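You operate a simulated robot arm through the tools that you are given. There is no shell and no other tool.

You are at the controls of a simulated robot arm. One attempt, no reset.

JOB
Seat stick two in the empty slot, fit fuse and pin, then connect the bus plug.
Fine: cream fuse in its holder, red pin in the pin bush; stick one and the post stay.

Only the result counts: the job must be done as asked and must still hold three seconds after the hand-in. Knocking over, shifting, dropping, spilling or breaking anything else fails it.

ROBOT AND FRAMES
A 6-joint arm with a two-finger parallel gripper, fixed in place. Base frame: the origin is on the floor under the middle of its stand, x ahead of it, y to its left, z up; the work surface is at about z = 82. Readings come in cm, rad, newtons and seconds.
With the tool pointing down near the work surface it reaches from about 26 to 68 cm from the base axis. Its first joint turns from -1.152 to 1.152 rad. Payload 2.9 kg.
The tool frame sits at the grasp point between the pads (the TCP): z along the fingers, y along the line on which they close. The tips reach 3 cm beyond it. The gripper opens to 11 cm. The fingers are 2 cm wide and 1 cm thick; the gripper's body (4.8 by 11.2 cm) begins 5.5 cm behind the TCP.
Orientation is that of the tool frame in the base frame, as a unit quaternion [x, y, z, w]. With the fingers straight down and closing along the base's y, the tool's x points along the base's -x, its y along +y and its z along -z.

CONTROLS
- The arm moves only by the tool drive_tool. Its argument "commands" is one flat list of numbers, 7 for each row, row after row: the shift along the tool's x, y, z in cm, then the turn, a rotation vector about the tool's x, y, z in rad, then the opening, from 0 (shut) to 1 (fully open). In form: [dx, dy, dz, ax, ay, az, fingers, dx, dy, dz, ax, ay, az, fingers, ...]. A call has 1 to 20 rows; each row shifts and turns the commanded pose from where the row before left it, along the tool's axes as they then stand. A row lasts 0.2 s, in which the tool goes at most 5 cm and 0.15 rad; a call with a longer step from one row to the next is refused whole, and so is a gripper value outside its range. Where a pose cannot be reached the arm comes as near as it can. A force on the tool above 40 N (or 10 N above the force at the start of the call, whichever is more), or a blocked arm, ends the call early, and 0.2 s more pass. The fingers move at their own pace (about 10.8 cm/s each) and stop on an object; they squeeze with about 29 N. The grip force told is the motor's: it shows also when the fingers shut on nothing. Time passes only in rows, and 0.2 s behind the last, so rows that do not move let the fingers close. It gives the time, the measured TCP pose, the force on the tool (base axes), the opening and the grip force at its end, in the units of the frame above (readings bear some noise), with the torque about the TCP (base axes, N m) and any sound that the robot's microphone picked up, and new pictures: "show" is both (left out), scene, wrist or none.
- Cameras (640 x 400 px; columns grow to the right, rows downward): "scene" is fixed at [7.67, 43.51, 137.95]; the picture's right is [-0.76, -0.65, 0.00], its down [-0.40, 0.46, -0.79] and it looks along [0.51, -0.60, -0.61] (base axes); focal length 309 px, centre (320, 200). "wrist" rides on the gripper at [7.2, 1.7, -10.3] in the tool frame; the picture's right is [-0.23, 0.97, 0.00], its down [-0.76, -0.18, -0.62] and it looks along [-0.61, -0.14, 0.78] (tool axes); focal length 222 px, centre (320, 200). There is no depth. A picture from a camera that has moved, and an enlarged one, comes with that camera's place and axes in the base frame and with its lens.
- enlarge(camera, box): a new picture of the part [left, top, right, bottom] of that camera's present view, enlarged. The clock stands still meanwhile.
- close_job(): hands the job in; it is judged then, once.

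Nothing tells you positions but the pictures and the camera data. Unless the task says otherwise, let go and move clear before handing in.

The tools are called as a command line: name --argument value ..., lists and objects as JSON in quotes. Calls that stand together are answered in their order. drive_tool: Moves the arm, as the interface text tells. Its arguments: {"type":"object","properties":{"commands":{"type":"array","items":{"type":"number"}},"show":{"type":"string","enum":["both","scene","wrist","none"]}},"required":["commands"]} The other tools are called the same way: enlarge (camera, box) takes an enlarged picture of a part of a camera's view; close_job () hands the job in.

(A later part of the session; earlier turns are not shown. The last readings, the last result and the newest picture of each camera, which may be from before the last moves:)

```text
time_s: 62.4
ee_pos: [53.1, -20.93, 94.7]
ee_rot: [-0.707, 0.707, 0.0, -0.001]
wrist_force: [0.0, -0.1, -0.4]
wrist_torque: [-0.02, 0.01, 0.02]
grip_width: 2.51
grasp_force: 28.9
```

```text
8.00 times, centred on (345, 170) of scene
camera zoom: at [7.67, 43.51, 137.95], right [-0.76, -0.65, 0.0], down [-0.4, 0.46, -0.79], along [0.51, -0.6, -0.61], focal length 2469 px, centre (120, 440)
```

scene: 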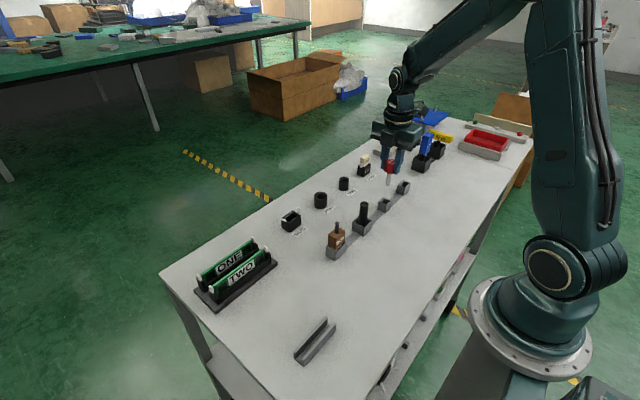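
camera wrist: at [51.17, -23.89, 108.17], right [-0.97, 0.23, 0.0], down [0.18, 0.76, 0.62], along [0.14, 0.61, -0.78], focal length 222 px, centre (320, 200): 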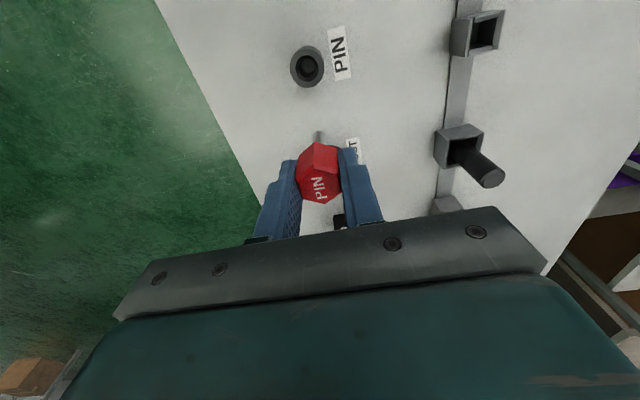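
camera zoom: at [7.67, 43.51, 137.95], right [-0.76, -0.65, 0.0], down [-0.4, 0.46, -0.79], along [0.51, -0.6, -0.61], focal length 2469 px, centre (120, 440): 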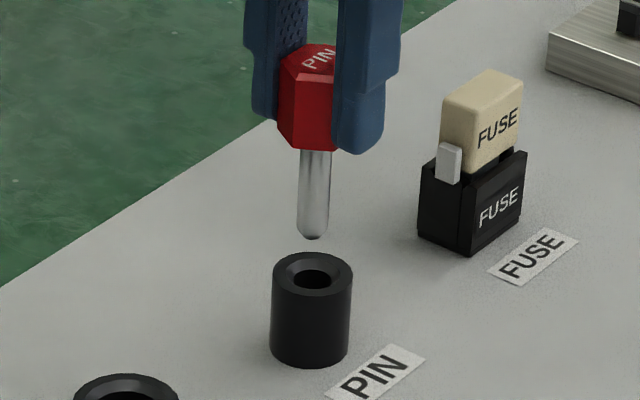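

drive_tool --commands '[0, 0.09, 0.4, 0, 0, 0, 0, 0, 0, 0.4, 0, 0, 0, 0, 0, 0, 0.3, 0, 0, 0, 0, 0, 0, 0, 0, 0, 0, 0, 0, 0, 0, 0, 0, 0, 0]' --show "none"

enlarge --camera "wrist" --box '[270, 90, 370, 170]'

enlarge --camera "scene" --box '[325, 150, 365, 195]'

```text
time_s: 63.6
ee_pos: [53.0, -20.76, 93.63]
ee_rot: [-0.707, 0.707, -0.001, 0.0]
wrist_force: [-0.1, 0.1, -0.5]
wrist_torque: [-0.01, 0.01, 0.03]
grip_width: 2.5
grasp_force: 28.9
```

```text
5.00 times, centred on (320, 130) of wrist
camera zoom: at [51.35, -28.16, 103.86], right [-0.97, 0.23, 0.0], down [0.18, 0.76, 0.62], along [0.14, 0.61, -0.78], focal length 1111 px, centre (320, 550)
```

zoom: 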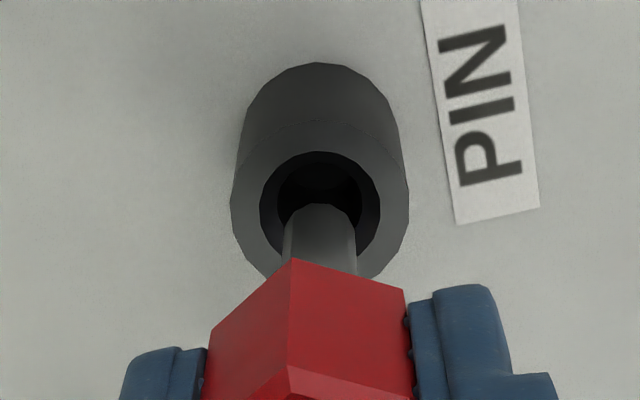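

```text
8.89 times, centred on (345, 172) of scene
camera zoom: at [7.67, 43.51, 137.95], right [-0.76, -0.65, 0.0], down [-0.4, 0.46, -0.79], along [0.51, -0.6, -0.61], focal length 2744 px, centre (98, 444)
```

zoom: 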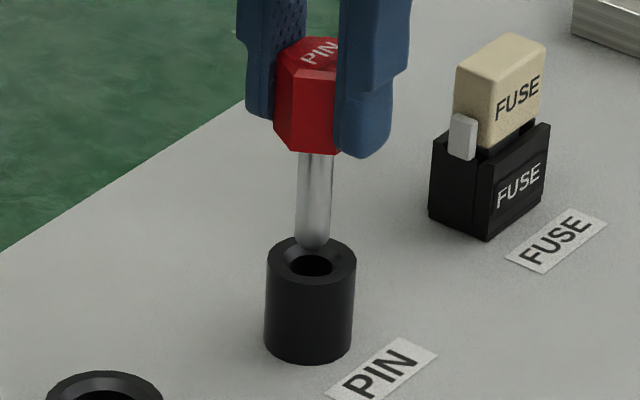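

drive_tool --commands '[0, 0, 0.3, 0, 0, 0, 0, 0, 0, 0.3, 0, 0, 0, 0, 0, 0, 0.3, 0, 0, 0, 0, 0, 0, 0.3, 0, 0, 0, 0, 0, 0, 0, 0, 0, 0, 0]' --show "none"

enlarge --camera "scene" --box '[325, 150, 365, 195]'

enlarge --camera "wrist" --box '[270, 90, 370, 170]'

```text
time_s: 64.8
ee_pos: [52.87, -20.89, 92.44]
ee_rot: [0.708, -0.707, 0.0, 0.0]
wrist_force: [-0.1, -0.6, -1.1]
wrist_torque: [0.02, 0.01, 0.0]
grip_width: 2.52
grasp_force: 28.9
```

```text
8.89 times, centred on (345, 172) of scene
camera zoom: at [7.67, 43.51, 137.95], right [-0.76, -0.65, 0.0], down [-0.4, 0.46, -0.79], along [0.51, -0.6, -0.61], focal length 2744 px, centre (98, 444)
```

zoom: 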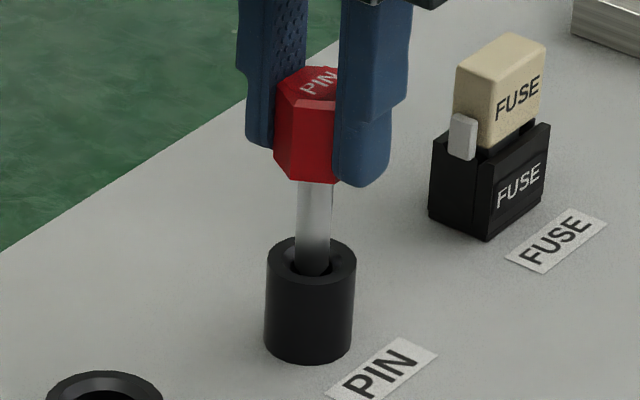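

```text
5.00 times, centred on (320, 130) of wrist
camera zoom: at [51.32, -28.18, 102.75], right [-0.97, 0.23, 0.0], down [0.18, 0.76, 0.62], along [0.14, 0.61, -0.78], focal length 1111 px, centre (320, 550)
```

zoom: 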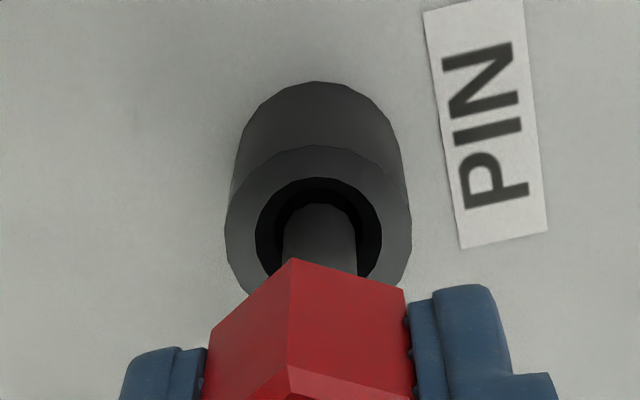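

drive_tool --commands '[0, 0, 0.3, 0, 0, 0, 0, 0, 0, 0.3, 0, 0, 0, 0, 0, 0, 0.3, 0, 0, 0, 0, 0, 0, 0.2, 0, 0, 0, 0, 0, 0, 0, 0, 0, 0, 0]' --show "none"

enlarge --camera "scene" --box '[325, 150, 365, 195]'

enlarge --camera "wrist" --box '[270, 90, 370, 170]'

```text
time_s: 66.0
ee_pos: [53.03, -20.92, 91.25]
ee_rot: [-0.707, 0.707, 0.0, 0.0]
wrist_force: [-0.5, 0.5, 0.2]
wrist_torque: [0.0, 0.0, 0.01]
grip_width: 2.5
grasp_force: 28.8
```

```text
8.89 times, centred on (345, 172) of scene
camera zoom: at [7.67, 43.51, 137.95], right [-0.76, -0.65, 0.0], down [-0.4, 0.46, -0.79], along [0.51, -0.6, -0.61], focal length 2744 px, centre (98, 444)
```

zoom: 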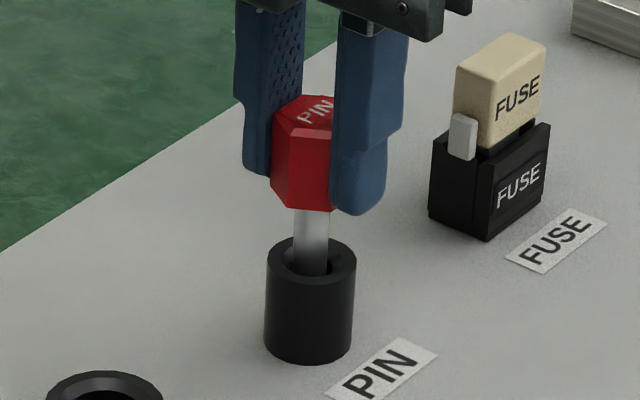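

```text
5.00 times, centred on (320, 130) of wrist
camera zoom: at [51.37, -28.15, 101.65], right [-0.97, 0.23, 0.0], down [0.18, 0.76, 0.62], along [0.14, 0.61, -0.78], focal length 1111 px, centre (320, 550)
```

zoom: 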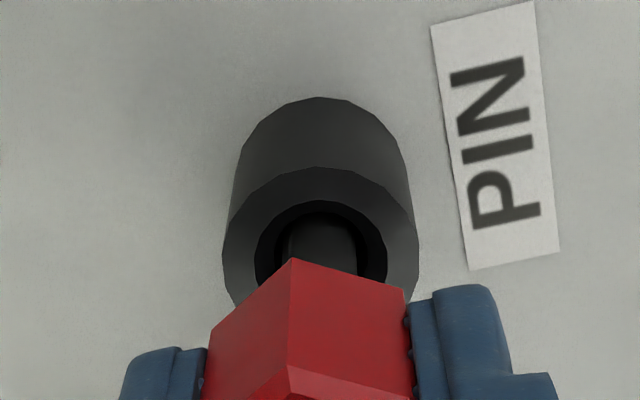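

drive_tool --commands '[0, 0, 0.25, 0, 0, 0, 0, 0, 0, 0.25, 0, 0, 0, 0, 0, 0, 0.2, 0, 0, 0, 0, 0, 0, 0.2, 0, 0, 0, 0, 0, 0, 0, 0, 0, 0, 0]' --show "none"

enlarge --camera "scene" --box '[325, 150, 365, 195]'

```text
time_s: 67.2
ee_pos: [52.91, -21.0, 90.37]
ee_rot: [-0.706, 0.708, -0.001, -0.001]
wrist_force: [0.2, 0.5, 0.6]
wrist_torque: [0.02, -0.01, -0.01]
grip_width: 2.5
grasp_force: 29.4
```

```text
8.89 times, centred on (345, 172) of scene
camera zoom: at [7.67, 43.51, 137.95], right [-0.76, -0.65, 0.0], down [-0.4, 0.46, -0.79], along [0.51, -0.6, -0.61], focal length 2744 px, centre (98, 444)
```

zoom: 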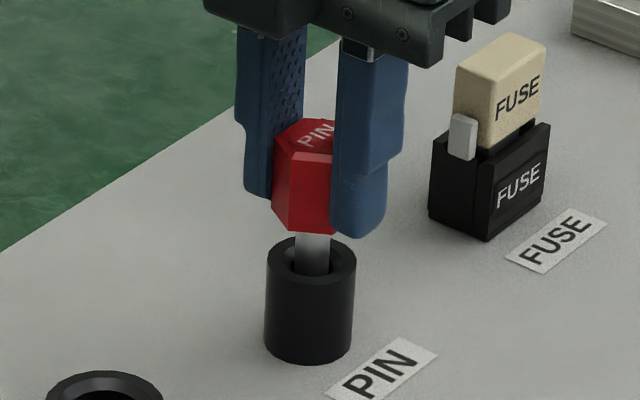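

drive_tool --commands '[0, 0, 0.15, 0, 0, 0, 0, 0, 0, 0.15, 0, 0, 0, 0, 0, 0, 0.15, 0, 0, 0, 0, 0, 0, 0.15, 0, 0, 0, 0, 0, 0, 0, 0, 0, 0, 0]' --show "none"

enlarge --camera "scene" --box '[325, 150, 365, 195]'

```text
time_s: 68.4
ee_pos: [53.04, -20.93, 90.02]
ee_rot: [-0.707, 0.708, -0.002, -0.001]
wrist_force: [-6.0, 1.3, 20.4]
wrist_torque: [-0.03, 0.2, 0.01]
grip_width: 2.54
grasp_force: 29.2
```

```text
8.89 times, centred on (345, 172) of scene
camera zoom: at [7.62, 43.53, 137.95], right [-0.76, -0.65, 0.0], down [-0.4, 0.46, -0.79], along [0.51, -0.6, -0.61], focal length 2744 px, centre (98, 444)
```

zoom: 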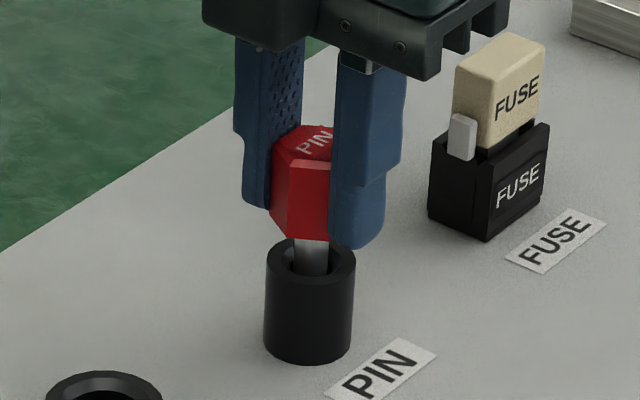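

The pin bottomed at the same height it had in its stand, so its tip is on the bush floor. I'll release and press its head gently to confirm.

drive_tool --commands '[0, 0, -0.1, 0, 0, 0, 0.1, 0, 0, 0, 0, 0, 0, 0.3, 0, 0, 0, 0, 0, 0, 0.4, 0, 0, -1.5, 0, 0, 0, 0.4, 0, 0, -2, 0, 0, 0, 0.4, 0, 0, -1, 0, 0, 0, 0.4, 0, 0, 0, 0, 0, 0, 0, 0, 0, 0, 0, 0, 0, 0, 0, 0, 0, 0, 0, 0, 0]'

enlarge --camera "scene" --box '[325, 145, 365, 195]'

enlarge --camera "wrist" --box '[260, 80, 380, 190]'

```text
time_s: 70.4
ee_pos: [53.06, -21.03, 94.43]
ee_rot: [-0.707, 0.707, -0.001, 0.0]
wrist_force: [0.4, 0.5, 0.4]
wrist_torque: [-0.02, -0.01, -0.01]
grip_width: 0.02
grasp_force: 29.4
camera wrist: at [51.39, -28.23, 104.72], right [-0.97, 0.23, 0.0], down [0.18, 0.76, 0.62], along [0.14, 0.61, -0.78], focal length 222 px, centre (320, 200)
```

scene: 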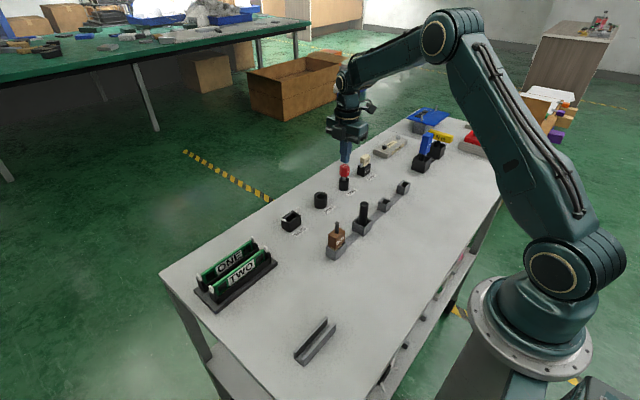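
wrist: 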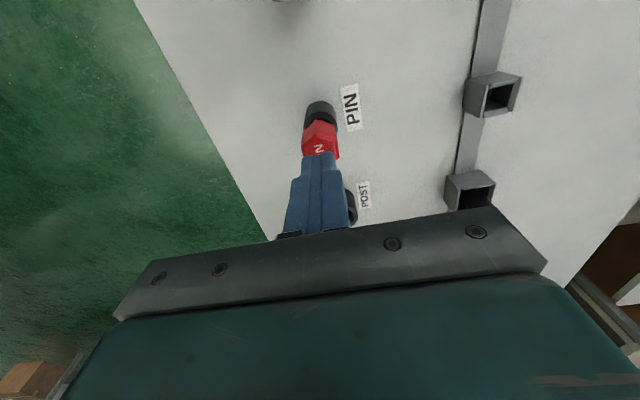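

```text
8.00 times, centred on (345, 170) of scene
camera zoom: at [7.67, 43.51, 137.95], right [-0.76, -0.65, 0.0], down [-0.4, 0.46, -0.79], along [0.51, -0.6, -0.61], focal length 2469 px, centre (120, 440)
```

zoom: 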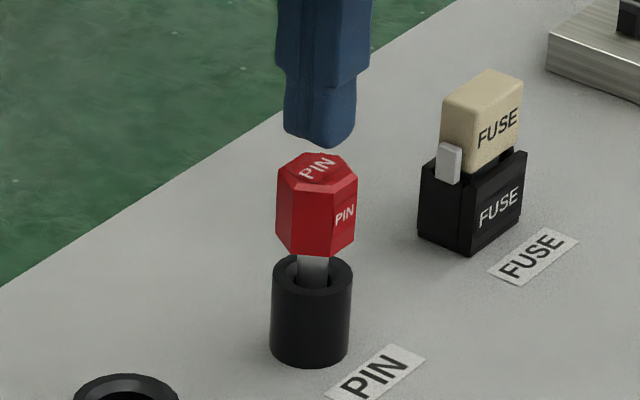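

```text
3.64 times, centred on (320, 135) of wrist
camera zoom: at [51.39, -28.23, 104.72], right [-0.97, 0.23, 0.0], down [0.18, 0.76, 0.62], along [0.14, 0.61, -0.78], focal length 808 px, centre (320, 436)
```

zoom: 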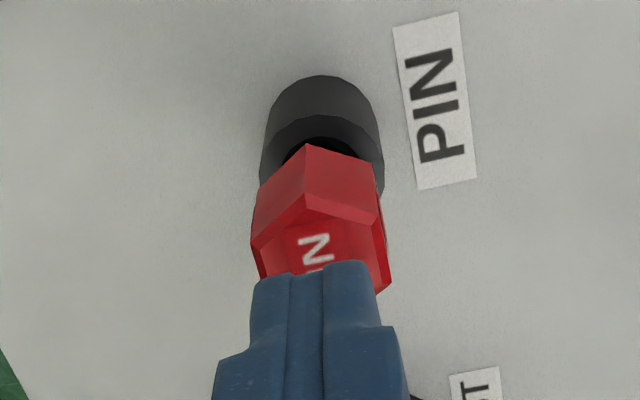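

drive_tool --commands '[0, 0, 0.8, 0, 0, 0, 0, 0, 0, 0.6, 0, 0, 0, 0, 0, 0, 0.15, 0, 0, 0, 0, 0, 0, 0.1, 0, 0, 0, 0, 0, 0, 0.1, 0, 0, 0, 0, 0, 0, 0.1, 0, 0, 0, 0, 0, 0, 0.1, 0, 0, 0, 0, 0, 0, 0.1, 0, 0, 0, 0]' --show "none"

enlarge --camera "scene" --box '[325, 145, 365, 195]'

```text
time_s: 71.7
ee_pos: [53.13, -21.01, 92.98]
ee_rot: [-0.706, 0.708, -0.002, 0.0]
wrist_force: [-3.6, 1.0, 7.3]
wrist_torque: [0.06, 0.1, 0.07]
grip_width: 0.0
grasp_force: 29.0
stopped in row 6: the force on the tool passed its limit at 42 N (the readings are from after the stop); the commanded pose is now the measured one
```

```text
8.00 times, centred on (345, 170) of scene
camera zoom: at [7.65, 43.52, 137.95], right [-0.76, -0.65, 0.0], down [-0.4, 0.46, -0.79], along [0.51, -0.6, -0.61], focal length 2469 px, centre (120, 440)
```

zoom: 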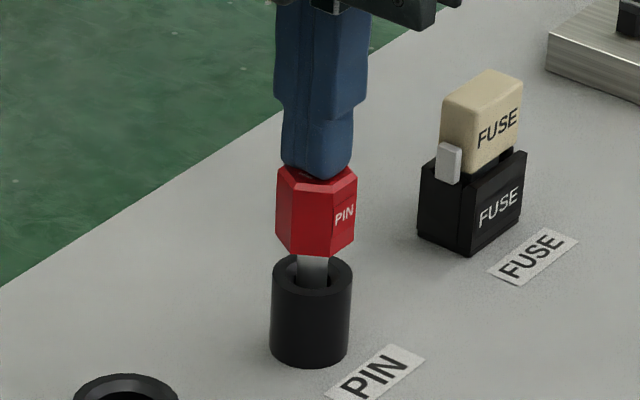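

The pin held 42 N, so it's home. Now I'll rise and travel to the brown bus plug.

drive_tool --commands '[0, 0, -2, 0, 0, 0, 0, 0, 0, -4, 0, 0, 0, 0, 0, 0, -4, 0, 0, 0, 0.3, -3.64, 2.14, 0, 0, 0, 0, 0.6, -3.64, 2.14, 0, 0, 0, 0, 0.6, -3.64, 2.14, 0, 0, 0, 0, 0.6, -3.64, 2.14, 0, 0, 0, 0, 0.6, -3.64, 2.14, 0, 0, 0, 0, 0.6, -3.64, 2.14, 0, 0, 0, 0, 0.6, -3.64, 2.14, 0, 0, 0, 0, 0.6, 0, 0, 0, 0, 0, 0, 0.6, 0, 0, 0, 0, 0, 0, 0.6]'

enlarge --camera "wrist" --box '[270, 50, 398, 180]'

enlarge --camera "scene" --box '[310, 200, 370, 270]'

enlarge --camera "scene" --box '[270, 195, 320, 245]'

```text
time_s: 74.3
ee_pos: [38.14, 4.53, 102.7]
ee_rot: [-0.706, 0.708, -0.003, 0.001]
wrist_force: [1.1, -0.1, -0.3]
wrist_torque: [0.0, -0.01, 0.04]
grip_width: 6.6
grasp_force: 0.0
camera wrist: at [36.39, -2.73, 113.06], right [-0.97, 0.23, -0.01], down [0.18, 0.76, 0.62], along [0.15, 0.6, -0.78], focal length 222 px, centre (320, 200)
```

scene: 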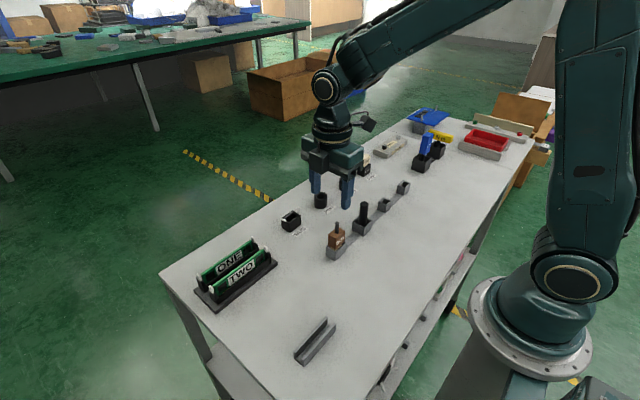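
wrist: 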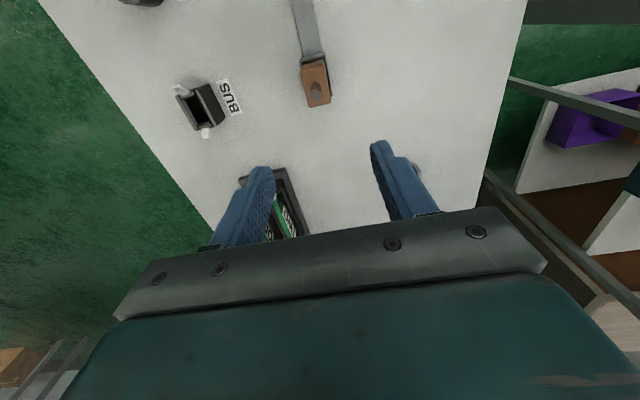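

```text
3.08 times, centred on (334, 115) of wrist
camera zoom: at [36.39, -2.73, 113.06], right [-0.97, 0.23, -0.01], down [0.18, 0.76, 0.62], along [0.15, 0.6, -0.78], focal length 684 px, centre (277, 462)
```

zoom: 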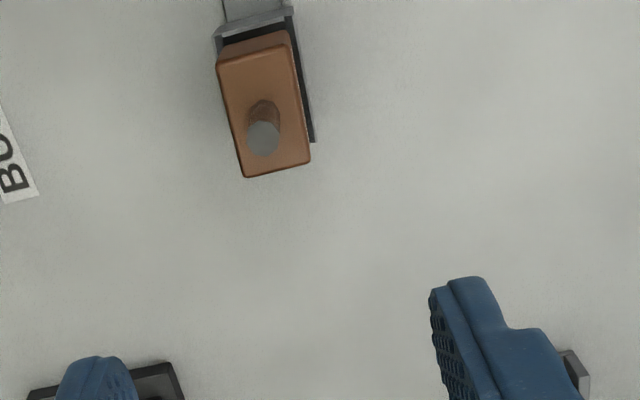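

```text
5.71 times, centred on (340, 235) of scene
camera zoom: at [7.67, 43.51, 137.95], right [-0.76, -0.65, 0.0], down [-0.4, 0.46, -0.79], along [0.51, -0.6, -0.61], focal length 1764 px, centre (206, 0)
```

zoom: 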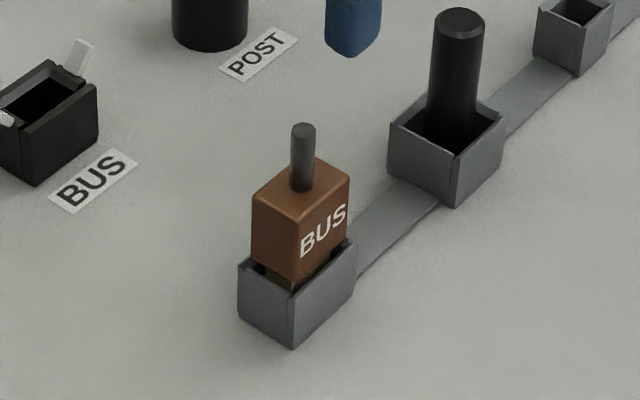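

```text
8.00 times, centred on (295, 220) of scene
camera zoom: at [7.67, 43.51, 137.95], right [-0.76, -0.65, 0.0], down [-0.4, 0.46, -0.79], along [0.51, -0.6, -0.61], focal length 2469 px, centre (520, 40)
```

zoom: 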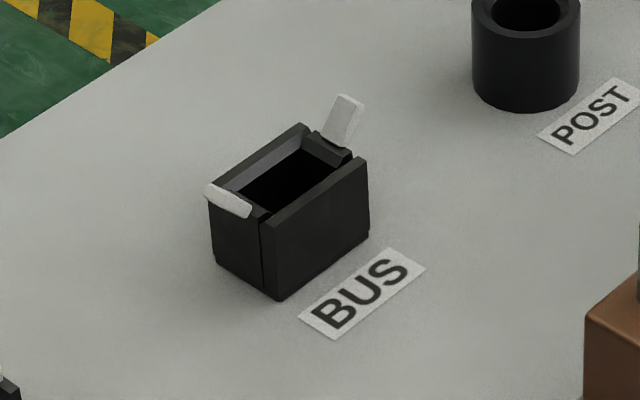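

drive_tool --commands '[0, 0, 0, -0.0055, -0.0028, 0, 0.6, 1.19, 0.08, 2, 0, 0, 0, 0.6, 1.19, 0.08, 2, 0, 0, 0, 0.6, 0, 0, 1.5, 0, 0, 0, 0.6, 0, 0, 0, 0, 0, 0, 0.6, 0, 0, 0, 0, 0, 0, 0.6]' --show "wrist"

enlarge --camera "wrist" --box '[240, 80, 400, 200]'

enlarge --camera "scene" --box '[310, 190, 370, 270]'

```text
time_s: 75.7
ee_pos: [38.0, 2.2, 97.32]
ee_rot: [0.707, -0.707, 0.0, 0.002]
wrist_force: [0.2, 0.6, -0.2]
wrist_torque: [0.01, 0.04, 0.0]
grip_width: 6.61
grasp_force: 0.0
camera wrist: at [36.28, -5.07, 107.62], right [-0.97, 0.23, 0.0], down [0.18, 0.76, 0.62], along [0.14, 0.61, -0.78], focal length 222 px, centre (320, 200)
```

wrist: 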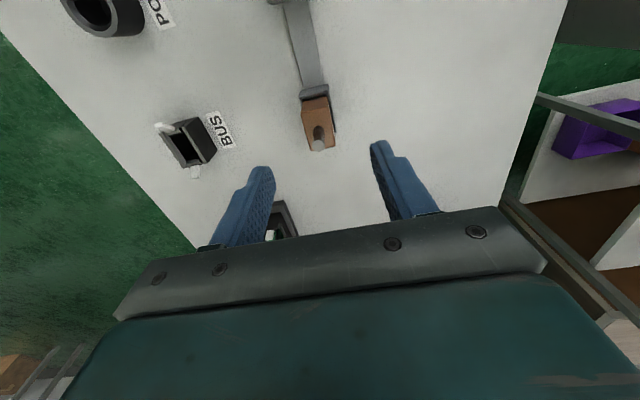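

```text
3.33 times, centred on (320, 140) of wrist
camera zoom: at [36.28, -5.07, 107.62], right [-0.97, 0.23, 0.0], down [0.18, 0.76, 0.62], along [0.14, 0.61, -0.78], focal length 740 px, centre (320, 400)
```

zoom: 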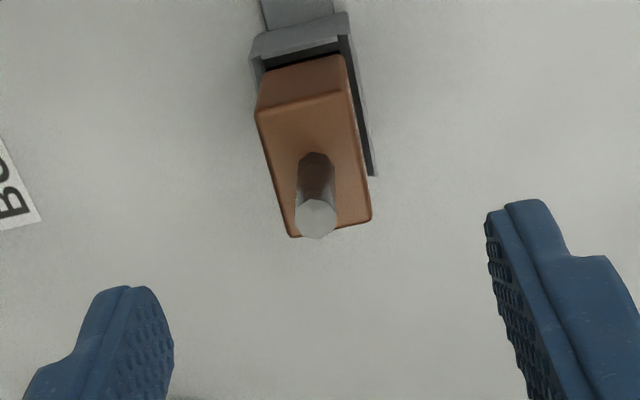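

```text
5.00 times, centred on (340, 230) of scene
camera zoom: at [7.67, 43.51, 137.95], right [-0.76, -0.65, 0.0], down [-0.4, 0.46, -0.79], along [0.51, -0.6, -0.61], focal length 1543 px, centre (220, 50)
```

zoom: 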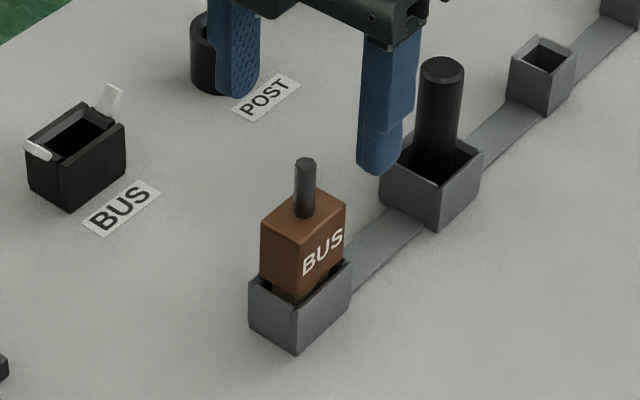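

The plug is centred at (38.02, 2.15), about 2.3 × 3.45 cm, with its top at z≈88.7. I'll descend around it.

drive_tool --commands '[0.02, -0.03, 2, 0, 0, 0, 0.6, 0, 0, 2, 0, 0, 0, 0.6, 0, 0, 2, 0, 0, 0, 0.6, 0, 0, 1.5, 0, 0, 0, 0.6, 0, 0, 0.5, 0, 0, 0, 0.6, 0, 0, 0, 0, 0, 0, 0.6, 0, 0, 0, 0, 0, 0, 0.6]' --show "none"

enlarge --camera "wrist" --box '[240, 90, 400, 220]'

enlarge --camera "scene" --box '[310, 190, 370, 270]'

```text
time_s: 77.3
ee_pos: [37.99, 2.12, 89.31]
ee_rot: [-0.706, 0.708, -0.001, 0.0]
wrist_force: [0.5, 0.6, 0.5]
wrist_torque: [0.01, -0.04, 0.0]
grip_width: 6.6
grasp_force: 0.0
```

```text
3.08 times, centred on (320, 155) of wrist
camera zoom: at [36.35, -5.17, 99.66], right [-0.97, 0.23, 0.0], down [0.18, 0.76, 0.62], along [0.14, 0.61, -0.78], focal length 684 px, centre (320, 338)
```

zoom: 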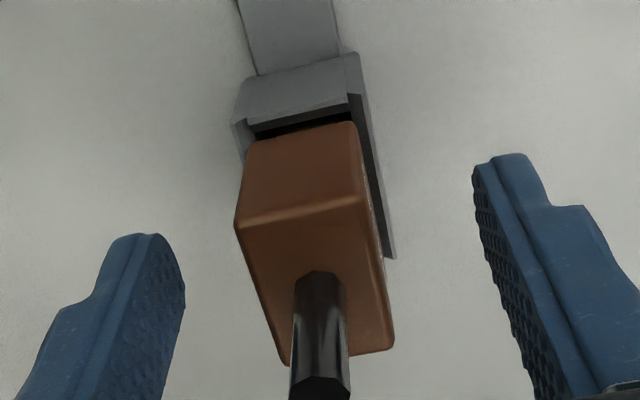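

```text
5.00 times, centred on (340, 230) of scene
camera zoom: at [7.67, 43.51, 137.95], right [-0.76, -0.65, 0.0], down [-0.4, 0.46, -0.79], along [0.51, -0.6, -0.61], focal length 1543 px, centre (220, 50)
```

zoom: 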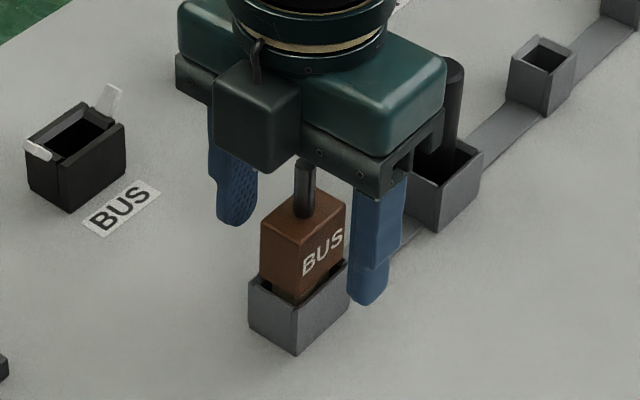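

drive_tool --commands '[-0.05, 0.03, 0, 0, 0, 0, 0.5, 0, 0, 0, 0, 0, 0, 0.35, 0, 0, 0, 0, 0, 0, 0.25, 0, 0, 0, 0, 0, 0, 0.1, 0, 0, 0, 0, 0, 0, 0, 0, 0, 0, 0, 0, 0, 0]' --show "none"

enlarge --camera "wrist" --box '[240, 90, 400, 220]'

enlarge --camera "scene" --box '[310, 190, 370, 270]'

```text
time_s: 78.7
ee_pos: [37.93, 2.19, 89.44]
ee_rot: [-0.706, 0.708, 0.001, -0.002]
wrist_force: [0.4, -0.2, -0.7]
wrist_torque: [-0.01, 0.0, -0.01]
grip_width: 2.3
grasp_force: 28.8
```

```text
3.08 times, centred on (320, 155) of wrist
camera zoom: at [36.31, -5.12, 99.65], right [-0.97, 0.23, 0.0], down [0.18, 0.76, 0.62], along [0.14, 0.61, -0.78], focal length 684 px, centre (320, 338)
```

zoom: 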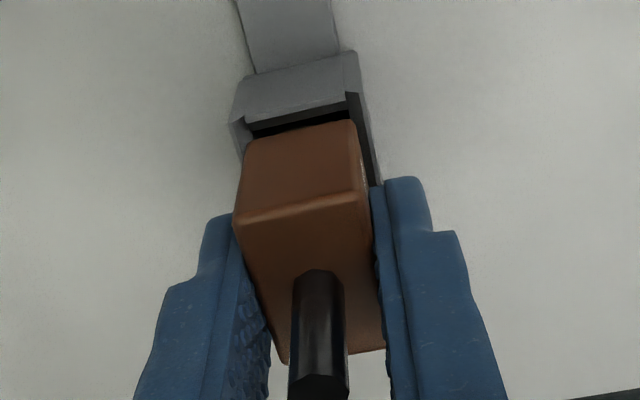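

```text
5.00 times, centred on (340, 230) of scene
camera zoom: at [7.67, 43.51, 137.95], right [-0.76, -0.65, 0.0], down [-0.4, 0.46, -0.79], along [0.51, -0.6, -0.61], focal length 1543 px, centre (220, 50)
```

zoom: 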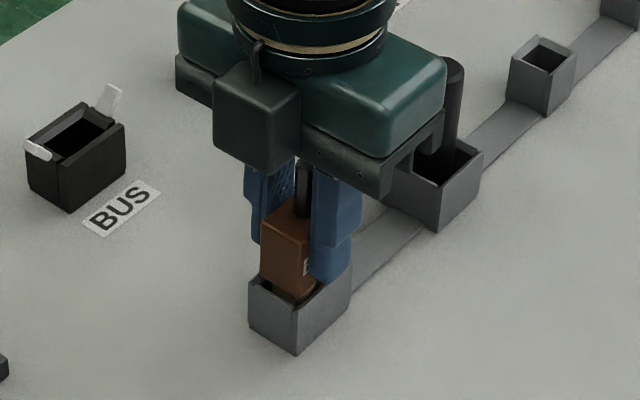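

Gripped at 2.3 cm. Lifting the plug.

drive_tool --commands '[0, 0, -0.4, 0, 0, 0, 0, 0, 0, -0.8, 0, 0, 0, 0, 0, 0, -1.5, 0, 0, 0, 0, 0, 0, -2, 0, 0, 0, 0, 0, 0, -2, 0, 0, 0, 0, 0, 0, -1.5, 0, 0, 0, 0, 0, 0, 0, 0, 0, 0, 0, 0, 0, 0, 0, 0, 0, 0]'

enlarge --camera "scene" --box '[290, 170, 370, 270]'

enlarge --camera "wrist" --box '[240, 90, 400, 220]'

```text
time_s: 80.5
ee_pos: [37.86, 2.43, 97.58]
ee_rot: [-0.707, 0.708, 0.0, -0.002]
wrist_force: [-0.1, 0.3, 0.6]
wrist_torque: [0.02, 0.01, 0.04]
grip_width: 2.33
grasp_force: 28.5
camera wrist: at [36.25, -4.93, 107.9], right [-0.97, 0.23, 0.0], down [0.18, 0.76, 0.62], along [0.14, 0.61, -0.78], focal length 222 px, centre (320, 200)
```

scene: 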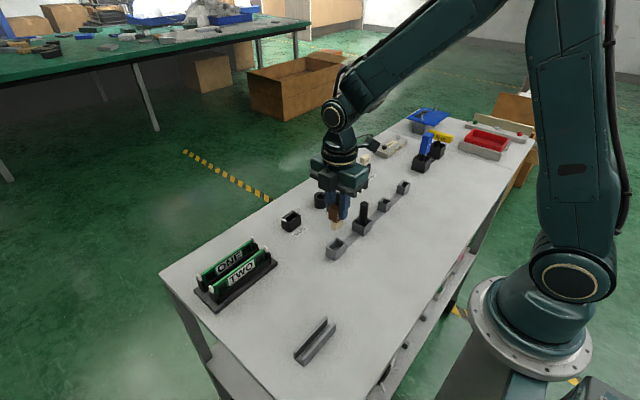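
wrist: 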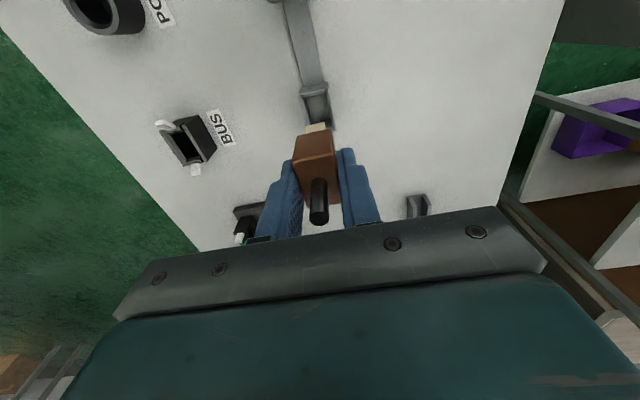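

```text
4.00 times, centred on (330, 220) of scene
camera zoom: at [7.67, 43.51, 137.95], right [-0.76, -0.65, 0.0], down [-0.4, 0.46, -0.79], along [0.51, -0.6, -0.61], focal length 1235 px, centre (280, 120)
```

zoom: 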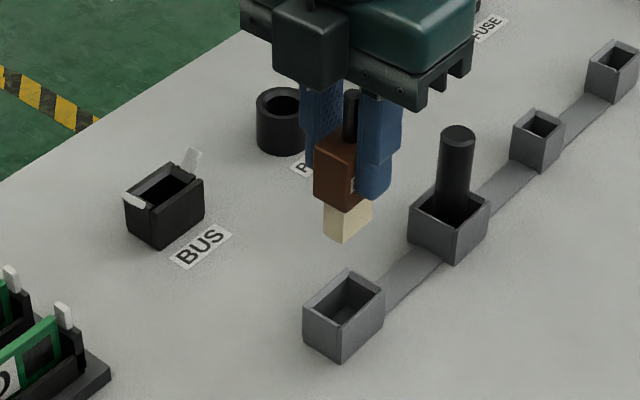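

```text
3.08 times, centred on (320, 155) of wrist
camera zoom: at [36.25, -4.93, 107.9], right [-0.97, 0.23, 0.0], down [0.18, 0.76, 0.62], along [0.14, 0.61, -0.78], focal length 684 px, centre (320, 338)
```

zoom: 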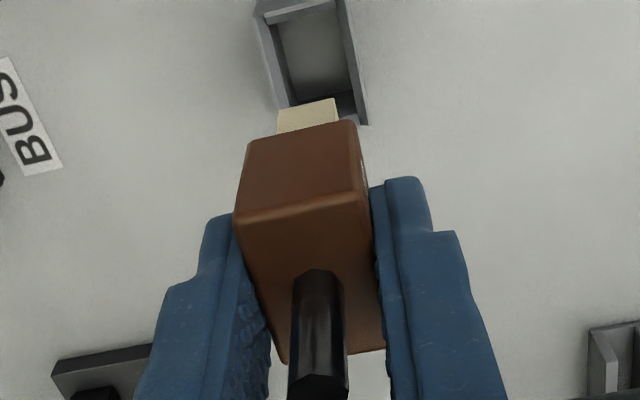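

drive_tool --commands '[-0.8, -3.75, 0, 0, 0, 0, 0, -0.8, -3.75, 0, 0, 0, 0, 0, -0.8, -3.75, 0, 0, 0, 0, 0, -0.8, -3.75, 0, 0, 0, 0, 0, 0, 0, 0, 0, 0, 0, 0, 0, 0, 0, 0, 0, 0, 0]' --show "wrist"

enlarge --camera "wrist" --box '[260, 20, 360, 120]'

enlarge --camera "wrist" --box '[280, 110, 360, 170]'

enlarge --camera "scene" --box '[270, 170, 330, 240]'

```text
time_s: 81.9
ee_pos: [53.05, 5.59, 97.42]
ee_rot: [-0.707, 0.708, 0.0, 0.0]
wrist_force: [0.1, -0.8, 0.3]
wrist_torque: [0.01, 0.0, -0.01]
grip_width: 2.3
grasp_force: 28.9
camera wrist: at [51.34, -1.72, 107.77], right [-0.97, 0.23, 0.0], down [0.18, 0.76, 0.62], along [0.14, 0.61, -0.78], focal length 222 px, centre (320, 200)
```

wrist: 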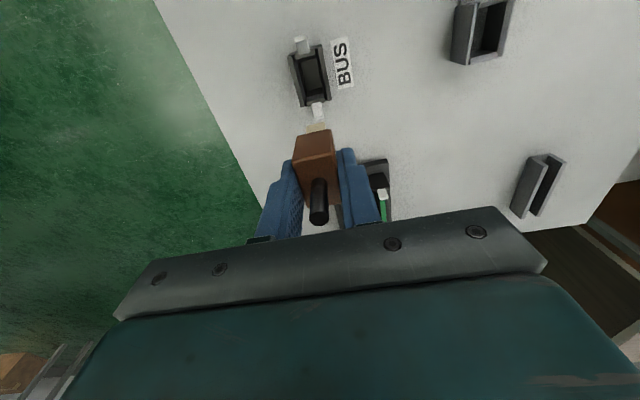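

```text
4.00 times, centred on (310, 70) of wrist
camera zoom: at [51.34, -1.72, 107.77], right [-0.97, 0.23, 0.0], down [0.18, 0.76, 0.62], along [0.14, 0.61, -0.78], focal length 888 px, centre (360, 720)
```

zoom: 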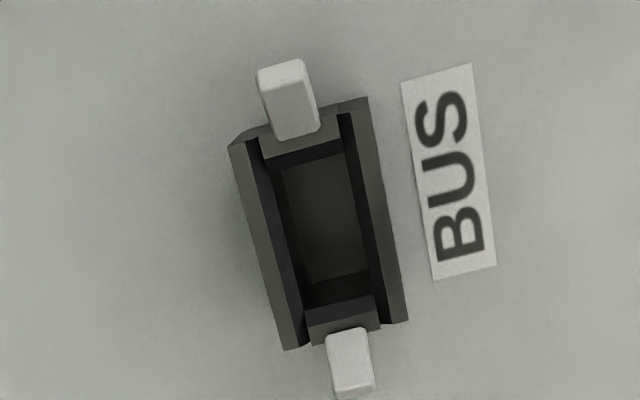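

```text
6.67 times, centred on (320, 140) of wrist
camera zoom: at [51.34, -1.72, 107.77], right [-0.97, 0.23, 0.0], down [0.18, 0.76, 0.62], along [0.14, 0.61, -0.78], focal length 1481 px, centre (320, 600)
```

zoom: 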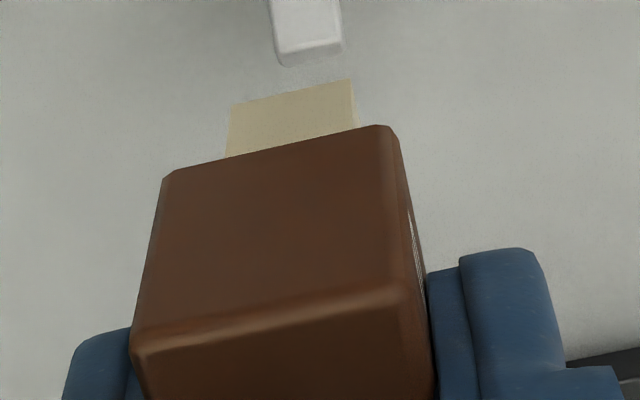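

```text
5.71 times, centred on (300, 205) of scene
camera zoom: at [7.67, 43.51, 137.95], right [-0.76, -0.65, 0.0], down [-0.4, 0.46, -0.79], along [0.51, -0.6, -0.61], focal length 1764 px, centre (434, 171)
```

zoom: 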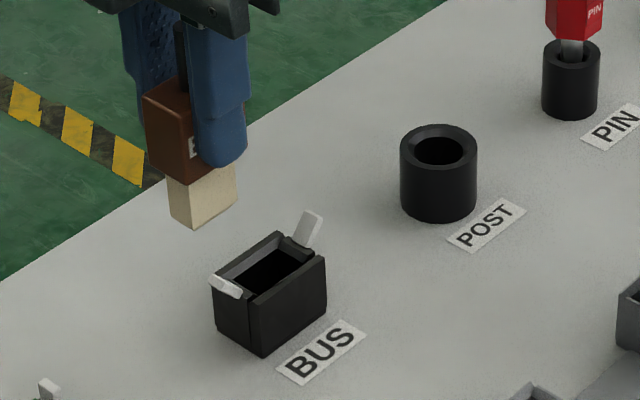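

The bus holder is near (53.08, 2.0) and the plug's tongue reaches about 6.7 cm below the TCP. I'll move over it and check alignment up close.

drive_tool --commands '[1.8, -0.02, 0.6, 0, 0, 0, 0, 1.75, -0.01, 0.6, 0, 0, 0, 0, 0, 0, 0.6, 0, 0, 0, 0, 0, 0, 0.4, 0, 0, 0, 0, 0, 0, 0, 0, 0, 0, 0, 0, 0, 0, 0, 0, 0, 0]' --show "none"

enlarge --camera "wrist" --box '[270, 80, 370, 170]'

enlarge --camera "scene" --box '[275, 175, 315, 235]'

```text
time_s: 83.3
ee_pos: [53.02, 1.92, 95.35]
ee_rot: [-0.707, 0.707, -0.001, -0.001]
wrist_force: [0.7, 0.0, 0.3]
wrist_torque: [-0.02, -0.02, 0.0]
grip_width: 2.32
grasp_force: 29.1
```

```text
4.44 times, centred on (320, 125) of wrist
camera zoom: at [51.37, -5.35, 105.66], right [-0.97, 0.23, 0.0], down [0.18, 0.76, 0.62], along [0.14, 0.61, -0.78], focal length 987 px, centre (320, 533)
```

zoom: 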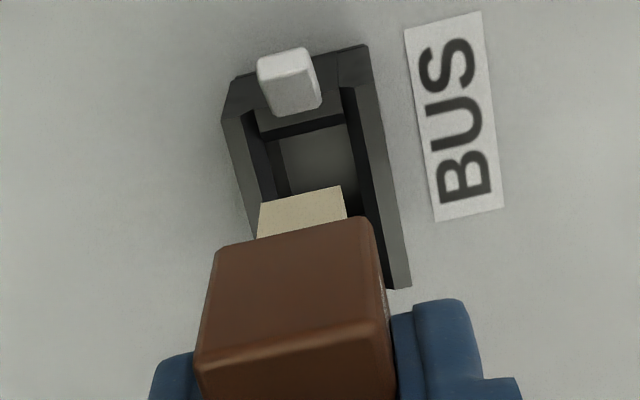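

```text
6.67 times, centred on (295, 205) of scene
camera zoom: at [7.67, 43.51, 137.95], right [-0.76, -0.65, 0.0], down [-0.4, 0.46, -0.79], along [0.51, -0.6, -0.61], focal length 2058 px, centre (487, 167)
```

zoom: 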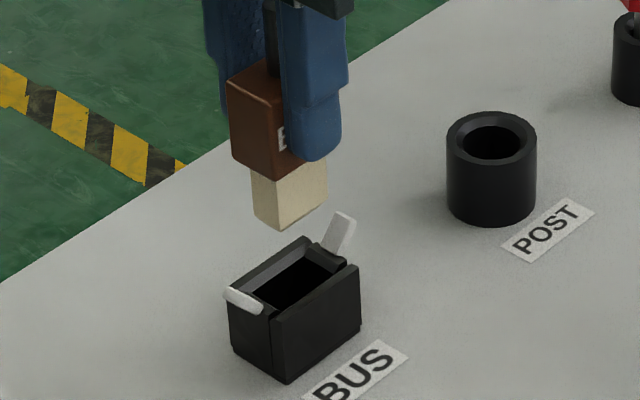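

drive_tool --commands '[-0.22, -0.02, 0.7, 0, 0, 0, 0, 0, 0, 0.8, 0, 0, 0, 0, 0, 0, 0.7, 0, 0, 0, 0, 0, 0, 0.2, 0, 0, 0, 0, 0, 0, 0, 0, 0, 0, 0, 0, 0, 0, 0, 0, 0, 0]' --show "none"

enlarge --camera "wrist" --box '[270, 80, 370, 170]'

enlarge --camera "scene" --box '[275, 195, 315, 235]'

```text
time_s: 84.7
ee_pos: [52.97, 2.2, 92.83]
ee_rot: [-0.707, 0.708, 0.0, -0.002]
wrist_force: [-0.1, -0.3, 0.1]
wrist_torque: [0.02, -0.02, -0.02]
grip_width: 2.32
grasp_force: 28.8
```

```text
4.44 times, centred on (320, 125) of wrist
camera zoom: at [51.29, -5.19, 103.17], right [-0.97, 0.23, 0.0], down [0.18, 0.76, 0.62], along [0.14, 0.61, -0.78], focal length 987 px, centre (320, 533)
```

zoom: 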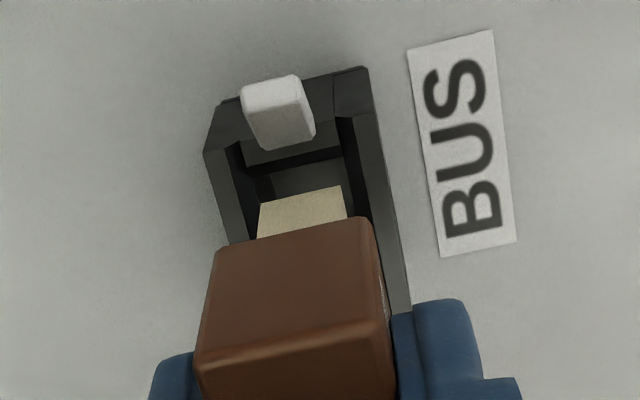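

```text
10.00 times, centred on (295, 215) of scene
camera zoom: at [7.67, 43.51, 137.95], right [-0.76, -0.65, 0.0], down [-0.4, 0.46, -0.79], along [0.51, -0.6, -0.61], focal length 3087 px, centre (570, 50)
```

zoom: 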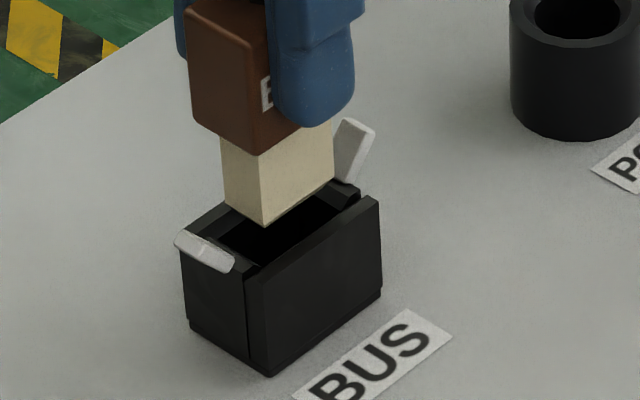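

Tongue and holder agree within about 0.05 cm in both views. I'll lower slowly into the mouth.

drive_tool --commands '[-0.03, 0, 0.3, 0, 0, 0, 0, 0, 0, 0.3, 0, 0, 0, 0, 0, 0, 0.3, 0, 0, 0, 0, 0, 0, 0.3, 0, 0, 0, 0, 0, 0, 0, 0, 0, 0, 0]' --show "none"

enlarge --camera "wrist" --box '[270, 80, 370, 170]'

enlarge --camera "scene" --box '[275, 195, 315, 235]'

```text
time_s: 85.9
ee_pos: [53.08, 2.11, 91.7]
ee_rot: [-0.707, 0.708, -0.001, -0.001]
wrist_force: [0.8, 0.2, -1.2]
wrist_torque: [0.02, -0.01, 0.01]
grip_width: 2.31
grasp_force: 28.9
```

```text
4.44 times, centred on (320, 125) of wrist
camera zoom: at [51.38, -5.13, 102.06], right [-0.97, 0.23, 0.0], down [0.18, 0.76, 0.62], along [0.14, 0.61, -0.78], focal length 987 px, centre (320, 533)
```

zoom: 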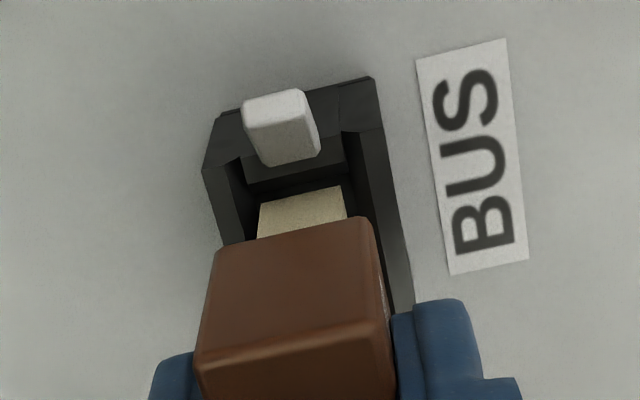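

```text
10.00 times, centred on (295, 215) of scene
camera zoom: at [7.67, 43.51, 137.95], right [-0.76, -0.65, 0.0], down [-0.4, 0.46, -0.79], along [0.51, -0.6, -0.61], focal length 3087 px, centre (570, 50)
```

zoom: 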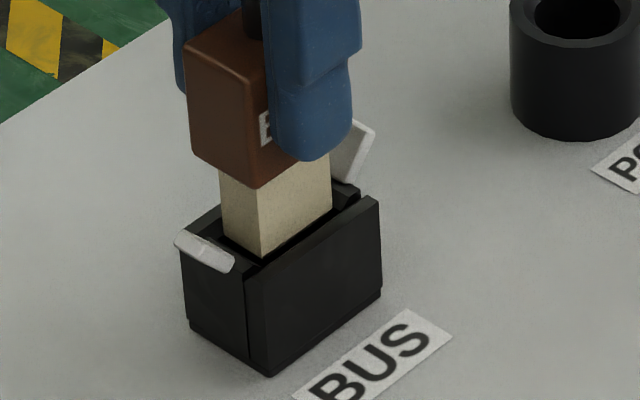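

drive_tool --commands '[0, 0, 0.25, 0, 0, 0, 0, 0, 0, 0.25, 0, 0, 0, 0, 0, 0, 0.25, 0, 0, 0, 0, 0, 0, 0.25, 0, 0, 0, 0, 0, 0, 0, 0, 0, 0, 0]' --show "none"

enlarge --camera "wrist" --box '[270, 80, 370, 170]'

enlarge --camera "scene" --box '[275, 195, 315, 235]'

```text
time_s: 87.1
ee_pos: [52.92, 2.19, 90.67]
ee_rot: [-0.706, 0.708, 0.0, -0.001]
wrist_force: [-0.6, -0.6, 0.4]
wrist_torque: [-0.01, 0.01, -0.01]
grip_width: 2.32
grasp_force: 29.2
```

```text
4.44 times, centred on (320, 125) of wrist
camera zoom: at [51.32, -5.11, 101.04], right [-0.97, 0.23, 0.0], down [0.18, 0.76, 0.62], along [0.14, 0.61, -0.78], focal length 987 px, centre (320, 533)
```

zoom: 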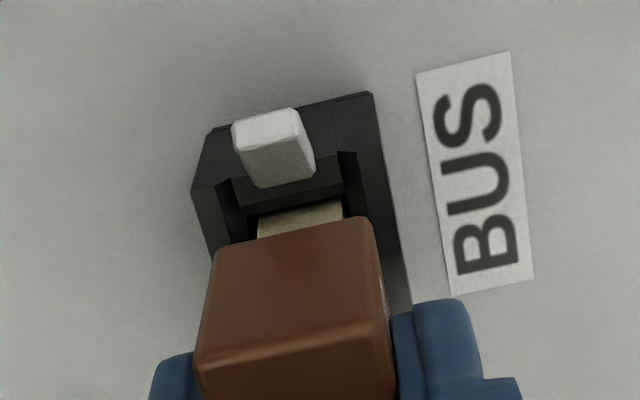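

```text
10.00 times, centred on (295, 215) of scene
camera zoom: at [7.67, 43.51, 137.95], right [-0.76, -0.65, 0.0], down [-0.4, 0.46, -0.79], along [0.51, -0.6, -0.61], focal length 3087 px, centre (570, 50)
```

zoom: 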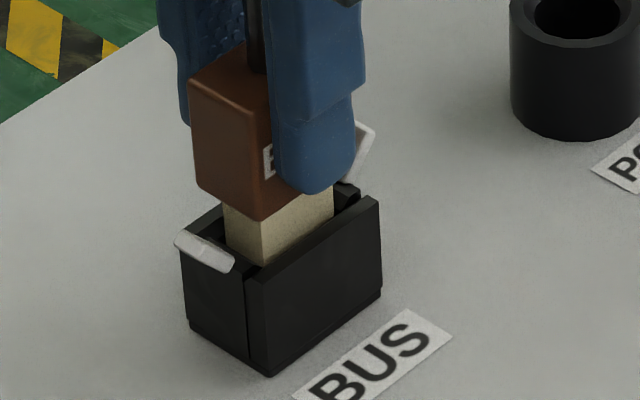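

drive_tool --commands '[0, 0, 0.2, 0, 0, 0, 0, 0, 0, 0.2, 0, 0, 0, 0, 0, 0, 0.2, 0, 0, 0, 0, 0, 0, 0.2, 0, 0, 0, 0, 0, 0, 0, 0, 0, 0, 0]' --show "none"

enlarge --camera "scene" --box '[275, 195, 315, 235]'

```text
time_s: 88.3
ee_pos: [52.88, 2.15, 89.95]
ee_rot: [-0.707, 0.708, 0.0, -0.002]
wrist_force: [0.1, 0.7, -1.0]
wrist_torque: [0.0, 0.01, -0.02]
grip_width: 2.32
grasp_force: 28.8
```

```text
10.00 times, centred on (295, 215) of scene
camera zoom: at [7.67, 43.51, 137.95], right [-0.76, -0.65, 0.0], down [-0.4, 0.46, -0.79], along [0.51, -0.6, -0.61], focal length 3087 px, centre (570, 50)
```

zoom: 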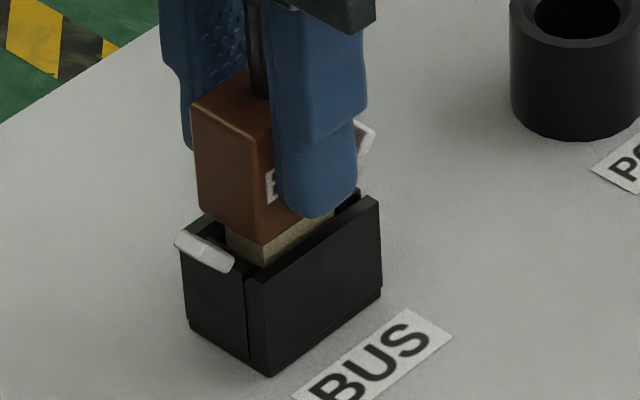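

drive_tool --commands '[0, 0, 0.15, 0, 0, 0, 0, 0, 0, 0.15, 0, 0, 0, 0, 0, 0, 0.15, 0, 0, 0, 0, 0, 0, 0.15, 0, 0, 0, 0, 0, 0, 0, 0, 0, 0, 0]' --show "none"

enlarge --camera "scene" --box '[275, 195, 315, 235]'

enlarge --camera "wrist" --box '[270, 80, 370, 170]'

```text
time_s: 89.5
ee_pos: [53.12, 2.0, 89.52]
ee_rot: [-0.706, 0.708, -0.001, 0.0]
wrist_force: [-1.1, -0.5, 20.5]
wrist_torque: [-0.03, 0.08, -0.01]
grip_width: 2.32
grasp_force: 28.7
```

```text
10.00 times, centred on (295, 215) of scene
camera zoom: at [7.63, 43.51, 137.95], right [-0.76, -0.65, 0.0], down [-0.4, 0.46, -0.79], along [0.51, -0.6, -0.61], focal length 3087 px, centre (570, 50)
```

zoom: 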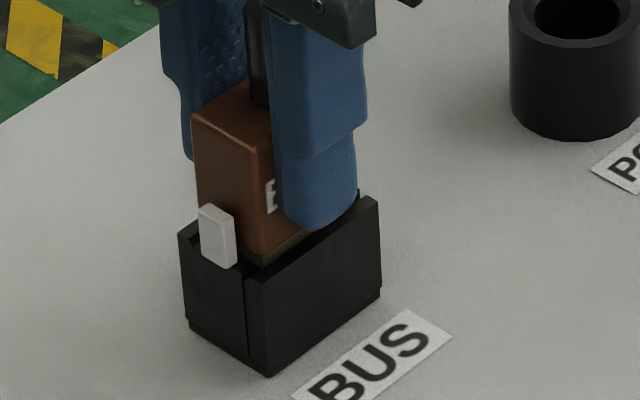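

```text
4.44 times, centred on (320, 125) of wrist
camera zoom: at [51.34, -5.19, 99.77], right [-0.97, 0.23, 0.0], down [0.18, 0.76, 0.62], along [0.14, 0.61, -0.78], focal length 987 px, centre (320, 533)
```

zoom: 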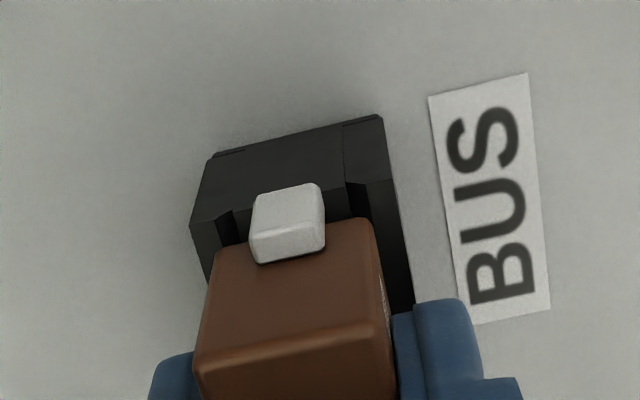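

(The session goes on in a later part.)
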